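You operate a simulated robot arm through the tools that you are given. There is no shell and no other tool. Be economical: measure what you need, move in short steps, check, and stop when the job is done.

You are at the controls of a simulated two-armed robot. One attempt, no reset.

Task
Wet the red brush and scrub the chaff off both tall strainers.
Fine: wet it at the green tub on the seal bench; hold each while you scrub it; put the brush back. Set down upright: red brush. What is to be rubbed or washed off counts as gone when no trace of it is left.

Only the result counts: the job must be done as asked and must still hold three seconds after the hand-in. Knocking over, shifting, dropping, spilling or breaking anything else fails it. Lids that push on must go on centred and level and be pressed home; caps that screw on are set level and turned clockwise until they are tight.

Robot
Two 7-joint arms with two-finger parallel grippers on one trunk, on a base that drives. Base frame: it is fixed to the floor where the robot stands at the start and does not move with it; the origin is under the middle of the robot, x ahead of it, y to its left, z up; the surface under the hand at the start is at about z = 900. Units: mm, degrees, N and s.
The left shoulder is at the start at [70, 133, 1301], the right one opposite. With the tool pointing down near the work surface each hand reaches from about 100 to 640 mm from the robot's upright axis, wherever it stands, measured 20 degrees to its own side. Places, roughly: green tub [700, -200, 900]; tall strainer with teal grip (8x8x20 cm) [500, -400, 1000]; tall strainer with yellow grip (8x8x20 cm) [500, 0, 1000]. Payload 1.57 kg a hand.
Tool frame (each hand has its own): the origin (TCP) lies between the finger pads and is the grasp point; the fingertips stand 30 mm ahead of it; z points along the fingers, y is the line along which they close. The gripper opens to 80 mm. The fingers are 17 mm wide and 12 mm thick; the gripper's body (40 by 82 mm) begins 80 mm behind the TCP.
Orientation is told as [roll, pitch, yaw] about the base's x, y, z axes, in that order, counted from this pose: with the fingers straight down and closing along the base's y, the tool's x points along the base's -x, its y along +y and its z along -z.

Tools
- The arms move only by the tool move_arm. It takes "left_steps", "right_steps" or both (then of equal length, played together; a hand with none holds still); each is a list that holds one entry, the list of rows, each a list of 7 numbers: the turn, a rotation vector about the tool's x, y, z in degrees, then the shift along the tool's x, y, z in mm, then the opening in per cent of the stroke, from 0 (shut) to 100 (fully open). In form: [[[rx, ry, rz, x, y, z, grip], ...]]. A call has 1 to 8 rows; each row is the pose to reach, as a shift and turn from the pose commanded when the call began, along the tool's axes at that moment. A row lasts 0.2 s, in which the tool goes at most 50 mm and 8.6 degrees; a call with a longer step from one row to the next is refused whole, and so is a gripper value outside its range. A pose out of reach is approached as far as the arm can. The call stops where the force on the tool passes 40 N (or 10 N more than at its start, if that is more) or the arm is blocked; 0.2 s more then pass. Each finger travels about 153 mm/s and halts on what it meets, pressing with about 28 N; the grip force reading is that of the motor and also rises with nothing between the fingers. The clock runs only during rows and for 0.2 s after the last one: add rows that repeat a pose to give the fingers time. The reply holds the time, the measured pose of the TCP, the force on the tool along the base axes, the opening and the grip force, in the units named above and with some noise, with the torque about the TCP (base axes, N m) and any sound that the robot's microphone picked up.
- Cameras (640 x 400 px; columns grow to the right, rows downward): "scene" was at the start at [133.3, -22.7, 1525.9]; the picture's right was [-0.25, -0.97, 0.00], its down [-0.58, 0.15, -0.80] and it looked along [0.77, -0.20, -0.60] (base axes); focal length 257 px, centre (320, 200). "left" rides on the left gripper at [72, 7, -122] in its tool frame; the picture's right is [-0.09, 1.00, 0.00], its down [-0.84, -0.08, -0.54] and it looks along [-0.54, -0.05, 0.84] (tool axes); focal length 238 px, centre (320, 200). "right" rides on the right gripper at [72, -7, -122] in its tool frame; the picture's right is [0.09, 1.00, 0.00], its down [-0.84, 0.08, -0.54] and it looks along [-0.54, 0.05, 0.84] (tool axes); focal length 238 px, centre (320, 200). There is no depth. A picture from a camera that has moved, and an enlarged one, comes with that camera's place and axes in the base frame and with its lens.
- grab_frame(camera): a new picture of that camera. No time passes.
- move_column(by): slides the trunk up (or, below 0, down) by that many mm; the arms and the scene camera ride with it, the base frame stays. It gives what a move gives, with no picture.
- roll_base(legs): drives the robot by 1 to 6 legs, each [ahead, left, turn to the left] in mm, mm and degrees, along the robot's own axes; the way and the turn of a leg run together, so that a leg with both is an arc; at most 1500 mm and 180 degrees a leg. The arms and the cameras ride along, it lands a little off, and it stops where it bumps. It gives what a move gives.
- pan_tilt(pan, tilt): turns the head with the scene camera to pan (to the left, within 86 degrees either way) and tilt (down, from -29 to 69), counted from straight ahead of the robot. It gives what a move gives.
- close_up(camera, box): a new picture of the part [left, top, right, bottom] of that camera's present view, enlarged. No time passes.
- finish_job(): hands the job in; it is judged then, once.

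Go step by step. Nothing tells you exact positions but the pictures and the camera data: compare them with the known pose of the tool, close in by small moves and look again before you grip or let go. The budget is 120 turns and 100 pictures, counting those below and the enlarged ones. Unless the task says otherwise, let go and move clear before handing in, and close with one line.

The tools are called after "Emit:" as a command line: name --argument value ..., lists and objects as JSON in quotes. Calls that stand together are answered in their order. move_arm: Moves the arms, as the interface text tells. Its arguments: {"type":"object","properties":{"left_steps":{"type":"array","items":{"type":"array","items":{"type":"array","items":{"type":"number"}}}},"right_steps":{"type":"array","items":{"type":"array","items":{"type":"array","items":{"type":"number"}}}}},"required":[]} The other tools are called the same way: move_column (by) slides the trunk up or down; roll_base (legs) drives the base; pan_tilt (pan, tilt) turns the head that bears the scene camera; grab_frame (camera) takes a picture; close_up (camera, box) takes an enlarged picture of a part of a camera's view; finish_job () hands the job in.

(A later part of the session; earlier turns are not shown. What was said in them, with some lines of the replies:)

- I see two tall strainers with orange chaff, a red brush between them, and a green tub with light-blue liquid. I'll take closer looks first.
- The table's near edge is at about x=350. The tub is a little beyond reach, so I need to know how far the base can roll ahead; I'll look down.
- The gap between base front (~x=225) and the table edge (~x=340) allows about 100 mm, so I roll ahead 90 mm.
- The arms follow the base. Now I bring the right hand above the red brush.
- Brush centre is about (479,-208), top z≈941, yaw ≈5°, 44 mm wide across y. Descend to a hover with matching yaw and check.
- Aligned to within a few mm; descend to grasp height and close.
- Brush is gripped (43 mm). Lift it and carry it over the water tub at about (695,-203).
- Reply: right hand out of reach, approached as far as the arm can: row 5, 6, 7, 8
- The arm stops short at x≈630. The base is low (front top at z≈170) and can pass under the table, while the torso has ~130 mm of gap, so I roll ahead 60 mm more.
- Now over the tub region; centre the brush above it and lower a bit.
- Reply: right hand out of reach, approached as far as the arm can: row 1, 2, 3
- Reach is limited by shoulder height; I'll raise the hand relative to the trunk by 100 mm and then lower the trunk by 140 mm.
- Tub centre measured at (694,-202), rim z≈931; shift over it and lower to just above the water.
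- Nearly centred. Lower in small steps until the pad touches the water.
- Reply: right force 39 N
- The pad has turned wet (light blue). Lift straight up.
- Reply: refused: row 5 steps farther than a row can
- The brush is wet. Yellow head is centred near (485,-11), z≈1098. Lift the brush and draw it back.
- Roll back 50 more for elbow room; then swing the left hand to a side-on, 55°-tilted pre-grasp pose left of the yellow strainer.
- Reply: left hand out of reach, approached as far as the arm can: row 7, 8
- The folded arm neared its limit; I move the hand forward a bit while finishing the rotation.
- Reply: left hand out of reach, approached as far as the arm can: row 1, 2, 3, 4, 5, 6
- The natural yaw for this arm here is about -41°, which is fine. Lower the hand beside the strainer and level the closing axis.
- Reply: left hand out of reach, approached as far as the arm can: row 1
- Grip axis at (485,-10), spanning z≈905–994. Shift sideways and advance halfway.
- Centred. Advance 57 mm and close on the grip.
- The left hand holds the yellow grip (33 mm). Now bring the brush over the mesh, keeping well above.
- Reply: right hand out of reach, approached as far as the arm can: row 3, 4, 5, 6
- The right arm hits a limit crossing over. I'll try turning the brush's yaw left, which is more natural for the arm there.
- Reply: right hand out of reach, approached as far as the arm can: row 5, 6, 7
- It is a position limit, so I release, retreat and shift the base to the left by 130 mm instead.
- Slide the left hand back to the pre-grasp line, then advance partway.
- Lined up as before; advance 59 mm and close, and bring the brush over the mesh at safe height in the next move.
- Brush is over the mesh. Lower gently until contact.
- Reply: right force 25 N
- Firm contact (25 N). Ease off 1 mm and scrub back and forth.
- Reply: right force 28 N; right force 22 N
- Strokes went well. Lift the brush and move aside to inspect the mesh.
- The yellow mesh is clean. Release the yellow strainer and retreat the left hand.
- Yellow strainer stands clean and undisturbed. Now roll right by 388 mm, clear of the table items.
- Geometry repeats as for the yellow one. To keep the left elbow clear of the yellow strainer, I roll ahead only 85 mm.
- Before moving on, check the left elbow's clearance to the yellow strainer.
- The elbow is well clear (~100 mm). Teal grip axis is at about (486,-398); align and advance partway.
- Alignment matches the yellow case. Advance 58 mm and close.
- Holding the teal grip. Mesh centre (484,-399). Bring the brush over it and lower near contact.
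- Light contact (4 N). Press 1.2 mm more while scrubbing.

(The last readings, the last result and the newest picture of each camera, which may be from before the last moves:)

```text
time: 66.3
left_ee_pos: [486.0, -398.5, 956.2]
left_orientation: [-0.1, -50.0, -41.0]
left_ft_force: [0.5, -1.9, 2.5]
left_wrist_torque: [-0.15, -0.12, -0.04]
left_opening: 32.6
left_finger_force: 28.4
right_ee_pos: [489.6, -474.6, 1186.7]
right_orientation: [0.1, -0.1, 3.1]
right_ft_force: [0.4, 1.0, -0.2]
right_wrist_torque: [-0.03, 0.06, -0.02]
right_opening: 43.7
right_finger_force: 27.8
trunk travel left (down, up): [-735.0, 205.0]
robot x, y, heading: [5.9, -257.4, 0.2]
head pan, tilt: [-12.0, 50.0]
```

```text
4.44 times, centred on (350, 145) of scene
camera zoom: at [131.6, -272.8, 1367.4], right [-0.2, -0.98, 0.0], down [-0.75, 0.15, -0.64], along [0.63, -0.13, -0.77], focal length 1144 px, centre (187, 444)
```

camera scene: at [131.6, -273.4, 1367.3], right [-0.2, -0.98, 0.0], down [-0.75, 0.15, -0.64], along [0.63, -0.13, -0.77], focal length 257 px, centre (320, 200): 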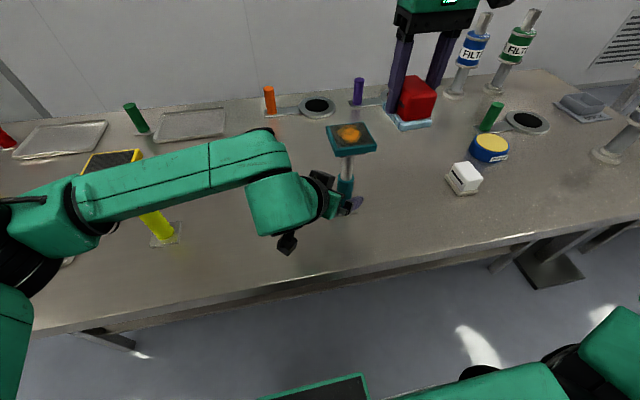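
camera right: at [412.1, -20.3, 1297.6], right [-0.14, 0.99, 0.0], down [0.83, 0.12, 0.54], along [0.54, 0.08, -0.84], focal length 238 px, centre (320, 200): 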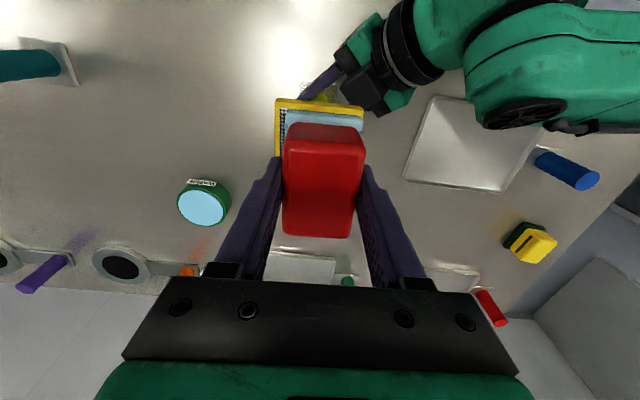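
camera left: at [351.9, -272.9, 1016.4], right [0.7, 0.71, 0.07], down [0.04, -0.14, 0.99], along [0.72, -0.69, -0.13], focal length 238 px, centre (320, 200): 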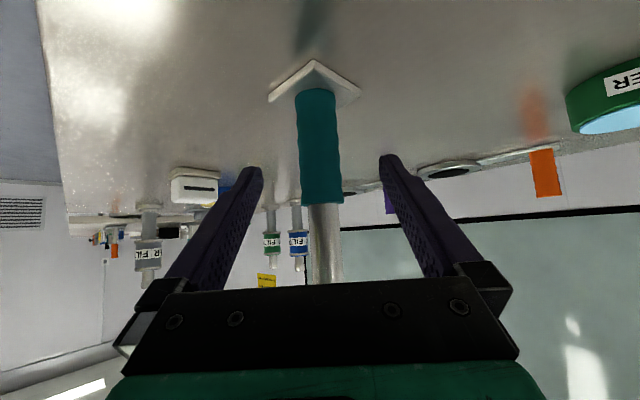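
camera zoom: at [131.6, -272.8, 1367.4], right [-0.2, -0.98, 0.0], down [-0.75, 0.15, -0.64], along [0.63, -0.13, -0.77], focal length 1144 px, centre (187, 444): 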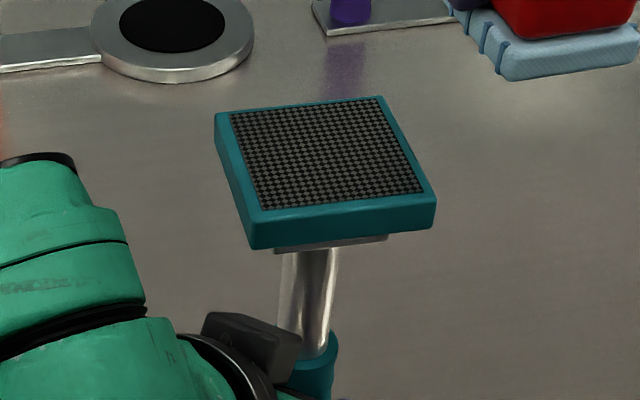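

Both meshes are clean. Release the teal grip, retreat, and roll back.

Emit:
move_arm --left_steps '[[[0, 0, 0, 0, 0, 0, 55], [0, 0, 0, 0, 0, 0, 100], [0, 0, 0, 0, 0, 0, 100], [0, 0, 0, 0, 0, -30, 100], [0, 0, 0, 0, 0, -65, 100], [0, 0, 0, 0, 0, -100, 100], [0, 0, 0, 0, 0, -130, 100], [0, 0, 0, 0, 0, -130, 100]]]'

Emit:
roll_base --legs '[[-120, 0, 0]]'

Emit:
move_arm --left_steps '[[[0, 0, 0, 13, 24, -16, 100], [0, 0, 0, 27, 47, -32, 100], [0, 0, 0, 40, 71, -48, 100], [0, 0, 0, 53, 95, -64, 100], [0, 0, 0, 53, 95, -64, 100]]]'

Emit:
grab_frame --camera "scene"

```text
time: 68.2
left_ee_pos: [411.0, -332.0, 1038.8]
left_orientation: [0.0, -49.8, -41.1]
left_ft_force: [0.4, 0.9, 0.4]
left_wrist_torque: [-0.02, 0.01, -0.01]
left_opening: 79.8
left_finger_force: 0.1
right_ee_pos: [491.2, -475.3, 1186.3]
right_orientation: [0.0, 0.0, 3.1]
right_ft_force: [0.1, 0.2, -0.5]
right_wrist_torque: [-0.01, 0.03, -0.01]
right_opening: 43.2
right_finger_force: 27.7
trunk travel left (down, up): [-735.0, 205.0]
robot x, y, heading: [11.9, -257.6, 0.2]
head pan, tilt: [-12.0, 50.0]
```

```text
time: 69.4
left_ee_pos: [293.8, -333.9, 1038.5]
left_orientation: [-0.1, -49.8, -40.9]
left_ft_force: [-0.3, 0.3, 1.1]
left_wrist_torque: [-0.02, -0.03, 0.01]
left_opening: 80.1
left_finger_force: 0.0
right_ee_pos: [373.8, -476.2, 1185.3]
right_orientation: [-0.1, 0.0, 3.0]
right_ft_force: [0.2, -0.5, -1.3]
right_wrist_torque: [0.02, -0.02, 0.01]
right_opening: 43.6
right_finger_force: 28.8
trunk travel left (down, up): [-735.0, 205.0]
robot x, y, heading: [-110.2, -260.6, 0.1]
head pan, tilt: [-12.0, 50.0]
```

```text
time: 70.6
left_ee_pos: [292.3, -208.8, 1040.6]
left_orientation: [0.2, -49.8, -41.1]
left_ft_force: [0.2, -0.4, -0.2]
left_wrist_torque: [0.01, 0.01, 0.01]
left_opening: 80.0
left_finger_force: 0.0
right_ee_pos: [372.4, -475.9, 1183.5]
right_orientation: [-0.1, 0.0, 3.0]
right_ft_force: [-0.7, 0.1, -0.3]
right_wrist_torque: [-0.01, 0.02, 0.03]
right_opening: 43.4
right_finger_force: 28.2
trunk travel left (down, up): [-735.0, 205.0]
robot x, y, heading: [-111.9, -256.4, 0.3]
head pan, tilt: [-12.0, 50.0]
```

```text
38 pictures are left
camera scene: at [12.9, -275.0, 1367.3], right [-0.2, -0.98, 0.0], down [-0.75, 0.16, -0.64], along [0.63, -0.13, -0.77], focal length 257 px, centre (320, 200)
```

scene: 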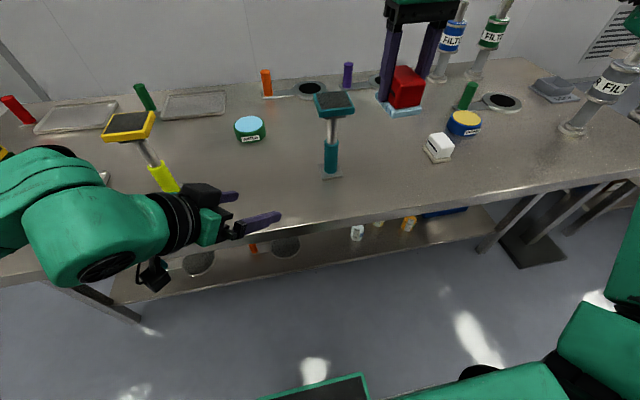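

Close the left fingers to slim the hand, then drive to the brush-return position.

Emit:
move_arm --left_steps '[[[0, 0, 0, 0, 0, 0, 60], [0, 0, 0, 0, 0, 0, 20], [0, 0, 0, 0, 0, 0, 20]]]'

Emit:
roll_base --legs '[[0, 155, 0], [80, 0, 0]]'

Emit:
grab_frame --camera "scene"

Emit:
grab_frame --camera "right"

```text
time: 71.4
left_ee_pos: [291.2, -208.8, 1039.9]
left_orientation: [0.0, -49.9, -41.0]
left_ft_force: [1.1, -0.6, -0.7]
left_wrist_torque: [0.0, 0.0, -0.02]
left_opening: 15.7
left_finger_force: 0.0
right_ee_pos: [370.3, -475.5, 1186.2]
right_orientation: [-0.1, -0.1, 3.0]
right_ft_force: [0.1, 0.3, -0.3]
right_wrist_torque: [0.01, -0.04, 0.02]
right_opening: 43.4
right_finger_force: 28.4
trunk travel left (down, up): [-735.0, 205.0]
robot x, y, heading: [-113.6, -261.2, 0.1]
head pan, tilt: [-12.0, 50.0]
```

```text
time: 73.4
left_ee_pos: [367.5, -53.0, 1040.1]
left_orientation: [0.3, -50.0, -41.0]
left_ft_force: [0.1, -0.6, -0.3]
left_wrist_torque: [0.0, 0.0, -0.05]
left_opening: 16.3
left_finger_force: 0.0
right_ee_pos: [446.5, -321.6, 1187.7]
right_orientation: [-0.1, -0.2, 3.1]
right_ft_force: [-1.3, 0.0, -0.2]
right_wrist_torque: [-0.01, 0.0, -0.03]
right_opening: 43.4
right_finger_force: 27.7
trunk travel left (down, up): [-735.0, 205.0]
robot x, y, heading: [-37.3, -106.6, 0.2]
head pan, tilt: [-12.0, 50.0]
```

```text
37 pictures are left
camera scene: at [87.9, -119.4, 1367.7], right [-0.2, -0.98, 0.0], down [-0.75, 0.15, -0.64], along [0.63, -0.13, -0.76], focal length 257 px, centre (320, 200)
```

scene: 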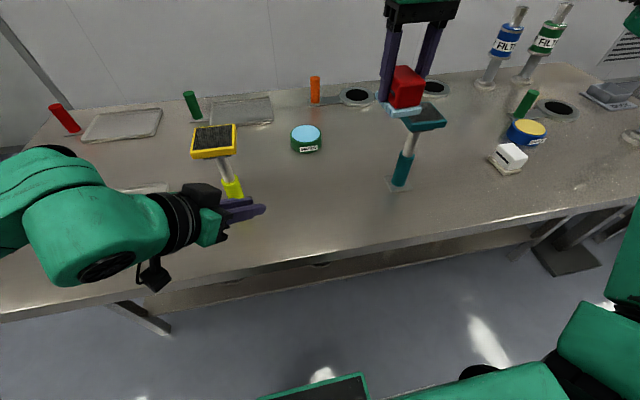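

```text
36 pictures are left
camera right: at [374.9, -331.0, 1309.0], right [-0.15, 0.99, 0.0], down [0.83, 0.12, 0.55], along [0.54, 0.08, -0.84], focal length 238 px, centre (320, 200)
```

right: 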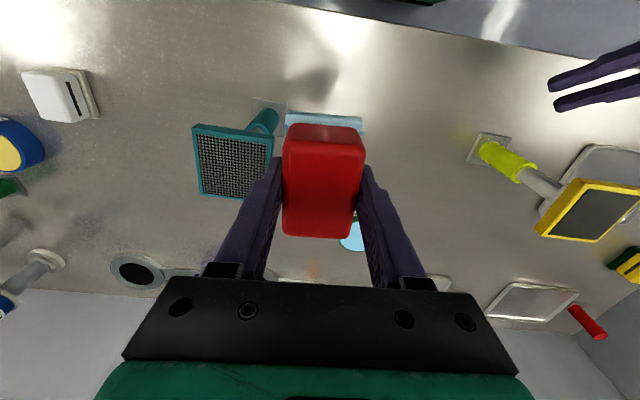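

Everything stands in order. Carry the brush back over its original spot (481,-207) and lower.

Emit:
move_arm --right_steps '[[[0, 0, -1, -13, 38, 0, 40], [0, 0, -2, -27, 76, 0, 40], [0, 0, -3.7, -40, 113, 0, 40], [0, 0, -3.7, -40, 113, 45, 40], [0, 0, -3.7, -40, 113, 90, 40], [0, 0, -3.7, -40, 113, 135, 40], [0, 0, -3.7, -40, 113, 180, 40], [0, 0, -3.7, -40, 113, 180, 40]]]'

Emit:
grab_frame --camera "scene"

```text
time: 75.2
left_ee_pos: [370.2, -52.9, 1040.7]
left_orientation: [0.1, -49.8, -41.0]
left_ft_force: [-0.5, 0.6, -0.2]
left_wrist_torque: [0.0, -0.02, 0.0]
left_opening: 16.1
left_finger_force: 0.1
right_ee_pos: [468.6, -219.0, 1006.7]
right_orientation: [0.0, -0.3, 6.8]
right_ft_force: [-0.6, -0.2, -0.9]
right_wrist_torque: [0.0, -0.02, 0.01]
right_opening: 43.6
right_finger_force: 28.0
right hand out of reach, approached as far as the arm can: row 2, 3, 4, 5, 6, 7, 8
trunk travel left (down, up): [-735.0, 205.0]
robot x, y, heading: [-34.5, -103.1, 0.2]
head pan, tilt: [-12.0, 50.0]
```

```text
35 pictures are left
camera scene: at [90.7, -119.5, 1367.4], right [-0.2, -0.98, 0.0], down [-0.75, 0.15, -0.64], along [0.63, -0.13, -0.77], focal length 257 px, centre (320, 200)
```

scene: 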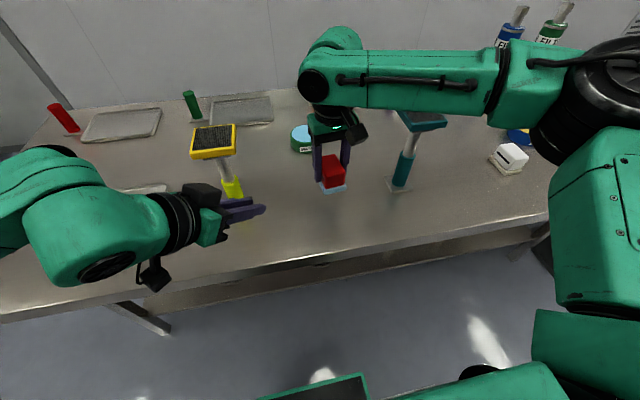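

The arm is at its reach limit and its forearm passes low over the teal head. I lift, raise the trunk 140 mm and return to the base position of the original pick.

Emit:
move_arm --right_steps '[[[0, 0, 0, 0, 0, -40, 40], [0, 0, 0, 0, 0, -80, 40], [0, 0, 0, 5, 0, -120, 40], [0, 0, 0, 20, 0, -150, 40], [0, 0, 0, 20, 0, -150, 40]]]'

Emit:
move_column --by 140

Emit:
roll_base --legs '[[0, 103, 0], [110, 0, 0]]'

Emit:
grab_frame --camera "scene"

```text
time: 76.4
left_ee_pos: [370.1, -53.1, 1040.0]
left_orientation: [0.0, -50.0, -41.1]
left_ft_force: [0.1, 0.1, 0.3]
left_wrist_torque: [-0.03, -0.02, -0.01]
left_opening: 16.1
left_finger_force: 0.0
right_ee_pos: [454.1, -224.6, 1136.0]
right_orientation: [0.2, -0.2, 6.8]
right_ft_force: [0.1, -0.3, -0.2]
right_wrist_torque: [-0.01, -0.01, 0.0]
right_opening: 43.1
right_finger_force: 27.9
right hand out of reach, approached as far as the arm can: row 2, 3, 4, 5
trunk travel left (down, up): [-735.0, 205.0]
robot x, y, heading: [-32.8, -105.0, 0.3]
head pan, tilt: [-12.0, 50.0]
```

```text
time: 78.1
left_ee_pos: [370.2, -54.0, 1179.2]
left_orientation: [0.0, -49.9, -41.1]
left_ft_force: [-0.4, 0.0, 0.3]
left_wrist_torque: [0.0, 0.0, -0.04]
left_opening: 16.0
left_finger_force: 0.1
right_ee_pos: [453.6, -225.1, 1274.4]
right_orientation: [0.1, -0.1, 6.6]
right_ft_force: [0.9, 0.3, -0.5]
right_wrist_torque: [-0.01, -0.02, 0.03]
right_opening: 43.3
right_finger_force: 27.6
trunk travel left (down, up): [-875.0, 65.0]
robot x, y, heading: [-34.1, -104.3, 0.2]
head pan, tilt: [-12.0, 50.0]
```

```text
time: 80.1
left_ee_pos: [475.2, 52.8, 1181.4]
left_orientation: [0.2, -50.1, -41.1]
left_ft_force: [-0.1, 0.9, 0.1]
left_wrist_torque: [0.03, -0.02, 0.0]
left_opening: 16.1
left_finger_force: 0.1
right_ee_pos: [558.7, -119.9, 1277.1]
right_orientation: [0.1, -0.5, 6.7]
right_ft_force: [0.2, 0.0, -0.9]
right_wrist_torque: [0.0, -0.06, -0.02]
right_opening: 43.5
right_finger_force: 27.6
trunk travel left (down, up): [-875.0, 65.0]
robot x, y, heading: [74.8, 1.9, 0.2]
head pan, tilt: [-12.0, 50.0]
```

```text
34 pictures are left
camera scene: at [195.0, -14.1, 1507.8], right [-0.2, -0.98, 0.0], down [-0.75, 0.15, -0.65], along [0.63, -0.13, -0.76], focal length 257 px, centre (320, 200)
```

scene: 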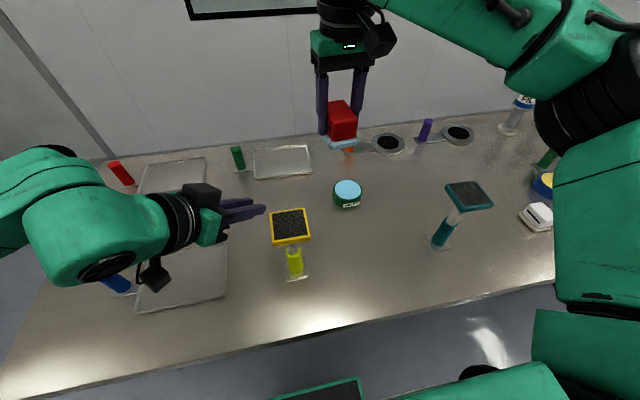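

Emit:
move_arm --right_steps '[[[0, 0, 0, 25, -22, 5, 40], [0, 0, 0, 50, -44, 15, 40], [0, 0, 0, 72, -62, 45, 40], [0, 0, 0, 88.6, -76.7, 85, 40], [0, 0, 0, 88.6, -76.7, 130, 40], [0, 0, 0, 88.6, -76.7, 175, 40], [0, 0, 0, 88.6, -76.7, 220, 40], [0, 0, 0, 88.6, -76.7, 220, 40]]]'

Emit:
grab_frame --camera "scene"

Emit:
grab_frame --camera "right"

```text
time: 81.9
left_ee_pos: [478.6, 50.3, 1181.0]
left_orientation: [0.1, -49.9, -41.1]
left_ft_force: [1.4, 0.5, 0.5]
left_wrist_torque: [0.01, 0.0, -0.03]
left_opening: 15.9
left_finger_force: 0.1
right_ee_pos: [485.6, -208.6, 1054.1]
right_orientation: [0.1, -0.3, 6.7]
right_ft_force: [0.0, 0.5, -1.1]
right_wrist_torque: [-0.01, 0.03, -0.01]
right_opening: 43.5
right_finger_force: 27.6
trunk travel left (down, up): [-875.0, 65.0]
robot x, y, heading: [72.1, 0.5, 0.5]
head pan, tilt: [-12.0, 50.0]
```

```text
33 pictures are left
camera scene: at [199.3, -15.6, 1507.4], right [-0.2, -0.98, 0.0], down [-0.75, 0.16, -0.64], along [0.63, -0.13, -0.77], focal length 257 px, centre (320, 200)
```

scene: 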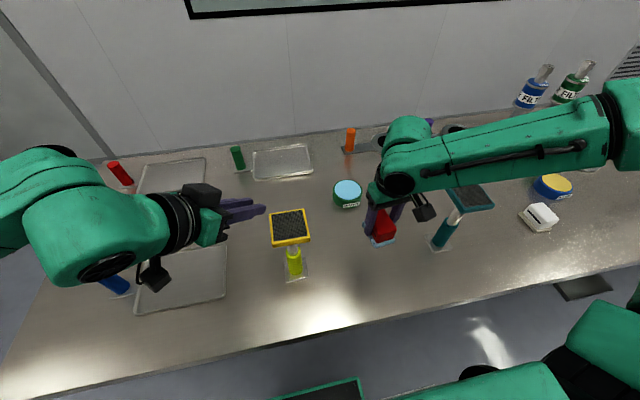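

```text
32 pictures are left
camera right: at [413.6, -222.9, 1175.4], right [-0.21, 0.98, 0.0], down [0.82, 0.17, 0.55], along [0.53, 0.12, -0.84], focal length 238 px, centre (320, 200)
```

right: 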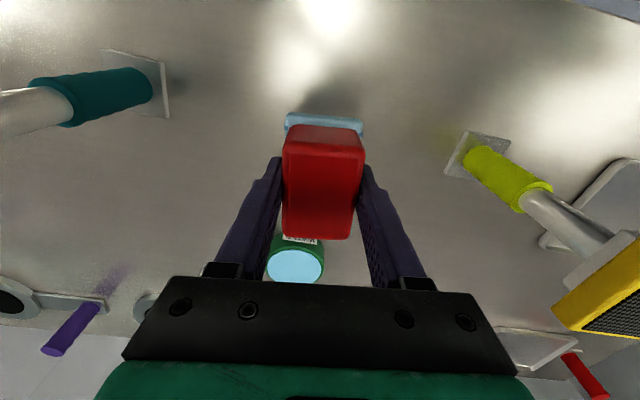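

Lower to just above the table.

Emit:
move_arm --right_steps '[[[0, 0, 0, 4.3, 2.5, 35, 40], [0, 0, 0, 4.3, 2.5, 70, 40], [0, 0, 0, 4.3, 2.5, 95, 40], [0, 0, 0, 4.3, 2.5, 105, 40], [0, 0, 0, 4.3, 2.5, 105, 40]]]'

Emit:
close_up --camera "scene" --box '[310, 150, 510, 290]'

```text
time: 83.1
left_ee_pos: [480.0, 51.0, 1180.5]
left_orientation: [0.0, -49.9, -41.1]
left_ft_force: [0.4, -0.1, 0.0]
left_wrist_torque: [0.0, -0.02, -0.02]
left_opening: 16.1
left_finger_force: 0.1
right_ee_pos: [482.6, -202.6, 949.4]
right_orientation: [0.1, -0.3, 6.7]
right_ft_force: [0.6, 0.2, -0.8]
right_wrist_torque: [-0.01, -0.01, 0.01]
right_opening: 43.2
right_finger_force: 27.6
trunk travel left (down, up): [-875.0, 65.0]
robot x, y, heading: [75.8, -0.1, 0.3]
head pan, tilt: [-12.0, 50.0]
```

```text
2.86 times, centred on (410, 220) of scene
camera zoom: at [200.0, -15.5, 1507.3], right [-0.2, -0.98, 0.0], down [-0.75, 0.16, -0.64], along [0.63, -0.13, -0.77], focal length 735 px, centre (63, 143)
```

zoom: 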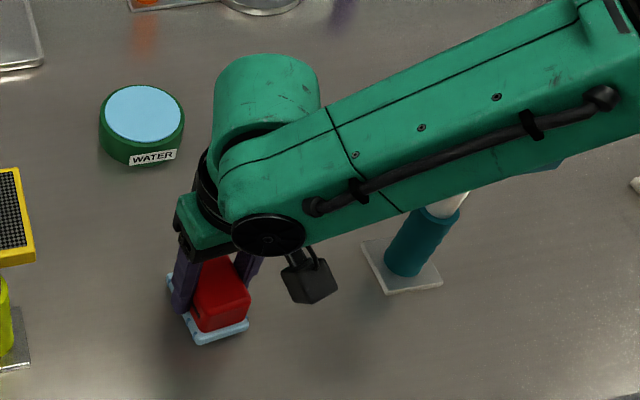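

Emit:
move_arm --right_steps '[[[0, 0, 0, 1, -3, 2, 40], [0, 0, 0, 1, -3, 3.5, 40], [0, 0, 0, 1, -3, 4.5, 40], [0, 0, 0, 1, -3, 5, 40], [0, 0, 0, 1, -3, 5, 40]]]'

```text
time: 84.3
left_ee_pos: [480.2, 51.7, 1180.4]
left_orientation: [0.0, -49.9, -41.0]
left_ft_force: [0.4, -0.8, 0.1]
left_wrist_torque: [0.0, -0.02, 0.04]
left_opening: 15.6
left_finger_force: 0.0
right_ee_pos: [480.0, -208.1, 943.6]
right_orientation: [0.1, -0.3, 6.8]
right_ft_force: [0.1, 0.2, -1.0]
right_wrist_torque: [0.03, 0.03, 0.01]
right_opening: 43.3
right_finger_force: 28.3
trunk travel left (down, up): [-875.0, 65.0]
robot x, y, heading: [73.3, 0.8, 0.4]
head pan, tilt: [-12.0, 50.0]
```

Emit:
move_arm --right_steps '[[[0, 0, 0, 0, 0, 0.6, 40], [0, 0, 0, 0, 0, 1.2, 40], [0, 0, 0, 0, 0, 1.2, 40]]]'

Emit:
close_up --camera "scene" --box '[350, 200, 410, 260]'

```text
time: 85.1
left_ee_pos: [479.2, 50.5, 1179.9]
left_orientation: [0.0, -49.8, -41.0]
left_ft_force: [-0.4, 0.0, -0.1]
left_wrist_torque: [0.03, 0.02, 0.04]
left_opening: 16.1
left_finger_force: 0.0
right_ee_pos: [479.9, -207.2, 943.6]
right_orientation: [0.2, -0.3, 6.7]
right_ft_force: [-0.5, -0.6, -0.7]
right_wrist_torque: [-0.01, -0.01, 0.02]
right_opening: 43.5
right_finger_force: 28.2
trunk travel left (down, up): [-875.0, 65.0]
robot x, y, heading: [76.0, -1.4, 0.1]
head pan, tilt: [-12.0, 50.0]
```

```text
6.67 times, centred on (380, 230) of scene
camera zoom: at [200.1, -15.5, 1507.3], right [-0.2, -0.98, 0.0], down [-0.75, 0.16, -0.64], along [0.63, -0.13, -0.77], focal length 1715 px, centre (-80, 0)
```

zoom: 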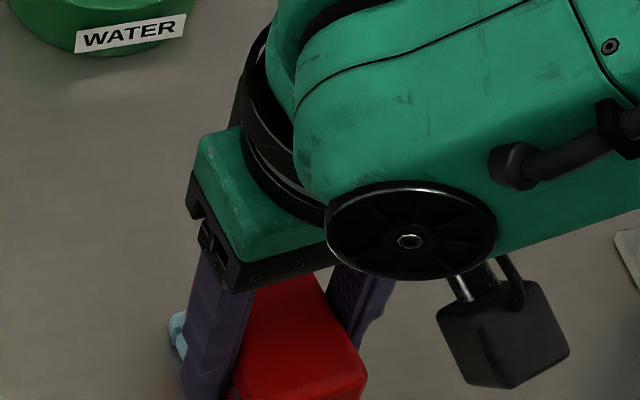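

Emit:
move_arm --right_steps '[[[0, 0, 0, 0, 0, 0.7, 40], [0, 0, 0, 0, 0, 1.4, 40], [0, 0, 0, 0, 0, 2.1, 40], [0, 0, 0, 0, 0, 2.1, 40]]]'

Emit:
grab_frame --camera "right"

```text
time: 86.1
left_ee_pos: [478.6, 49.8, 1180.4]
left_orientation: [0.2, -49.9, -41.1]
left_ft_force: [0.1, 0.8, -0.2]
left_wrist_torque: [-0.03, -0.03, -0.01]
left_opening: 15.9
left_finger_force: 0.0
right_ee_pos: [479.8, -208.0, 941.1]
right_orientation: [0.1, -0.4, 6.8]
right_ft_force: [1.4, -2.2, 10.6]
right_wrist_torque: [-0.23, 0.05, 0.01]
right_opening: 43.5
right_finger_force: 27.9
trunk travel left (down, up): [-875.0, 65.0]
robot x, y, heading: [72.6, 0.9, 0.5]
head pan, tilt: [-12.0, 50.0]
```

```text
29 pictures are left
camera right: at [408.8, -222.7, 1063.9], right [-0.21, 0.98, 0.0], down [0.82, 0.17, 0.55], along [0.54, 0.11, -0.84], focal length 238 px, centre (320, 200)
```

right: 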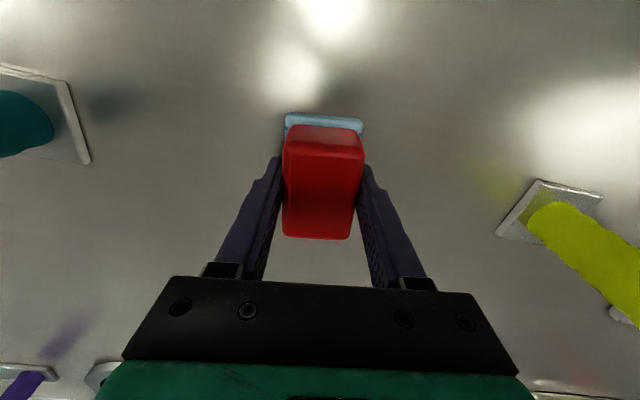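

Contact with the table (10 N). Open the fingers and lift clear.

Emit:
move_arm --right_steps '[[[0, 0, 0, 0, 0, -0.5, 56], [0, 0, 0, 0, 0, -0.5, 75], [0, 0, 0, 0, 0, -0.5, 100], [0, 0, 0, 0, 0, -0.5, 100], [0, 0, 0, 0, 0, -35, 100], [0, 0, 0, 0, 0, -80, 100], [0, 0, 0, 0, 0, -125, 100], [0, 0, 0, 0, 0, -170, 100]]]'

Emit:
move_arm --right_steps '[[[0, 0, 0, 0, 0, -45, 100], [0, 0, 0, 0, 0, -90, 100], [0, 0, 0, 30, -20, -130, 100], [0, 0, 0, 60, -50, -150, 100], [0, 0, 0, 60, -50, -150, 100]]]'

Emit:
grab_frame --camera "scene"

Emit:
grab_frame --camera "right"

```text
time: 87.9
left_ee_pos: [478.9, 50.6, 1180.4]
left_orientation: [0.2, -50.0, -41.0]
left_ft_force: [-0.2, 1.0, 0.0]
left_wrist_torque: [-0.02, 0.04, -0.01]
left_opening: 15.8
left_finger_force: 0.1
right_ee_pos: [479.4, -207.6, 1112.1]
right_orientation: [0.0, -0.3, 6.7]
right_ft_force: [0.0, -1.0, 0.7]
right_wrist_torque: [-0.02, -0.01, 0.0]
right_opening: 80.0
right_finger_force: 0.1
trunk travel left (down, up): [-875.0, 65.0]
robot x, y, heading: [74.5, 3.4, 0.4]
head pan, tilt: [-12.0, 50.0]
```

```text
refused: row 3 steps farther than a row can; nothing moved
```

```text
28 pictures are left
camera scene: at [199.0, -15.1, 1507.4], right [-0.2, -0.98, 0.0], down [-0.75, 0.15, -0.64], along [0.63, -0.13, -0.77], focal length 257 px, centre (320, 200)
```

scene: 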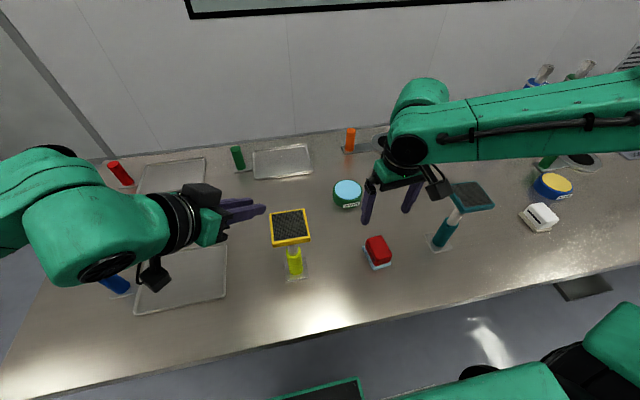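

```text
27 pictures are left
camera right: at [408.2, -222.9, 1234.0], right [-0.21, 0.98, 0.0], down [0.82, 0.17, 0.55], along [0.53, 0.12, -0.84], focal length 238 px, centre (320, 200)
```

right: 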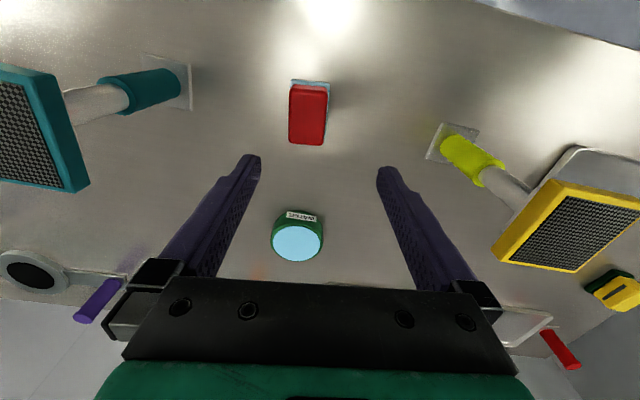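

The brush stands upright in its place. Raise the right hand clear and check both meshes closely for any trace.

Emit:
move_arm --right_steps '[[[0, 0, 0, 0, 0, -45, 100], [0, 0, 0, 0, 0, -90, 100], [0, 0, 0, 0, 0, -130, 100], [0, 0, 0, 0, 0, -130, 100]]]'

Emit:
close_up --camera "scene" --box '[260, 200, 320, 290]'

Emit:
close_up --camera "scene" --box '[350, 170, 510, 280]'

```text
time: 88.9
left_ee_pos: [479.4, 49.8, 1180.1]
left_orientation: [0.0, -49.9, -41.1]
left_ft_force: [-0.1, -0.8, 0.2]
left_wrist_torque: [0.02, 0.01, 0.01]
left_opening: 15.9
left_finger_force: 0.1
right_ee_pos: [480.4, -208.5, 1242.5]
right_orientation: [0.2, -0.2, 6.8]
right_ft_force: [0.3, 0.2, -0.1]
right_wrist_torque: [-0.01, 0.01, 0.01]
right_opening: 79.9
right_finger_force: 0.0
trunk travel left (down, up): [-875.0, 65.0]
robot x, y, heading: [75.5, 1.1, 0.3]
head pan, tilt: [-12.0, 50.0]
```

```text
4.44 times, centred on (290, 245) of scene
camera zoom: at [200.4, -15.7, 1507.3], right [-0.2, -0.98, 0.0], down [-0.75, 0.16, -0.64], along [0.63, -0.13, -0.77], focal length 1144 px, centre (453, 0)
```

zoom: 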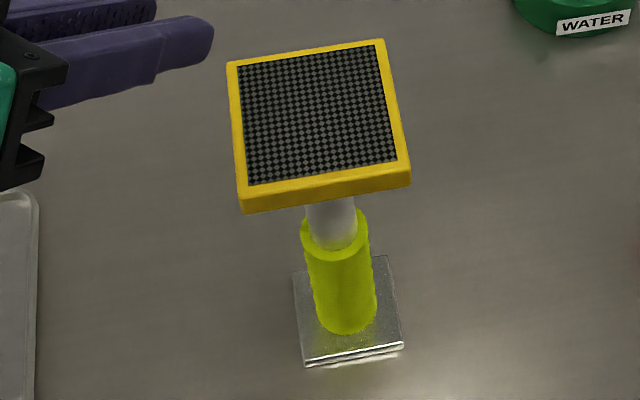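

```text
3.64 times, centred on (430, 225) of scene
camera zoom: at [200.4, -15.7, 1507.3], right [-0.2, -0.98, 0.0], down [-0.75, 0.16, -0.64], along [0.63, -0.13, -0.77], focal length 936 px, centre (-80, 109)
```

zoom: 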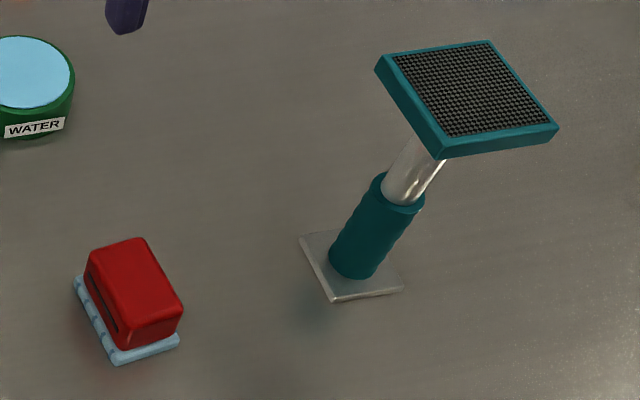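

Both strainers are clean and standing, the brush is back upright, and both hands are clear, so I hand the job in.

Emit:
finish_job

```text
The job is handed in.
```

I wet the red brush at the green tub and scrubbed both tall strainers clean, holding each by its grip. The brush is back upright in its place; close-ups show no chaff left and nothing knocked over.
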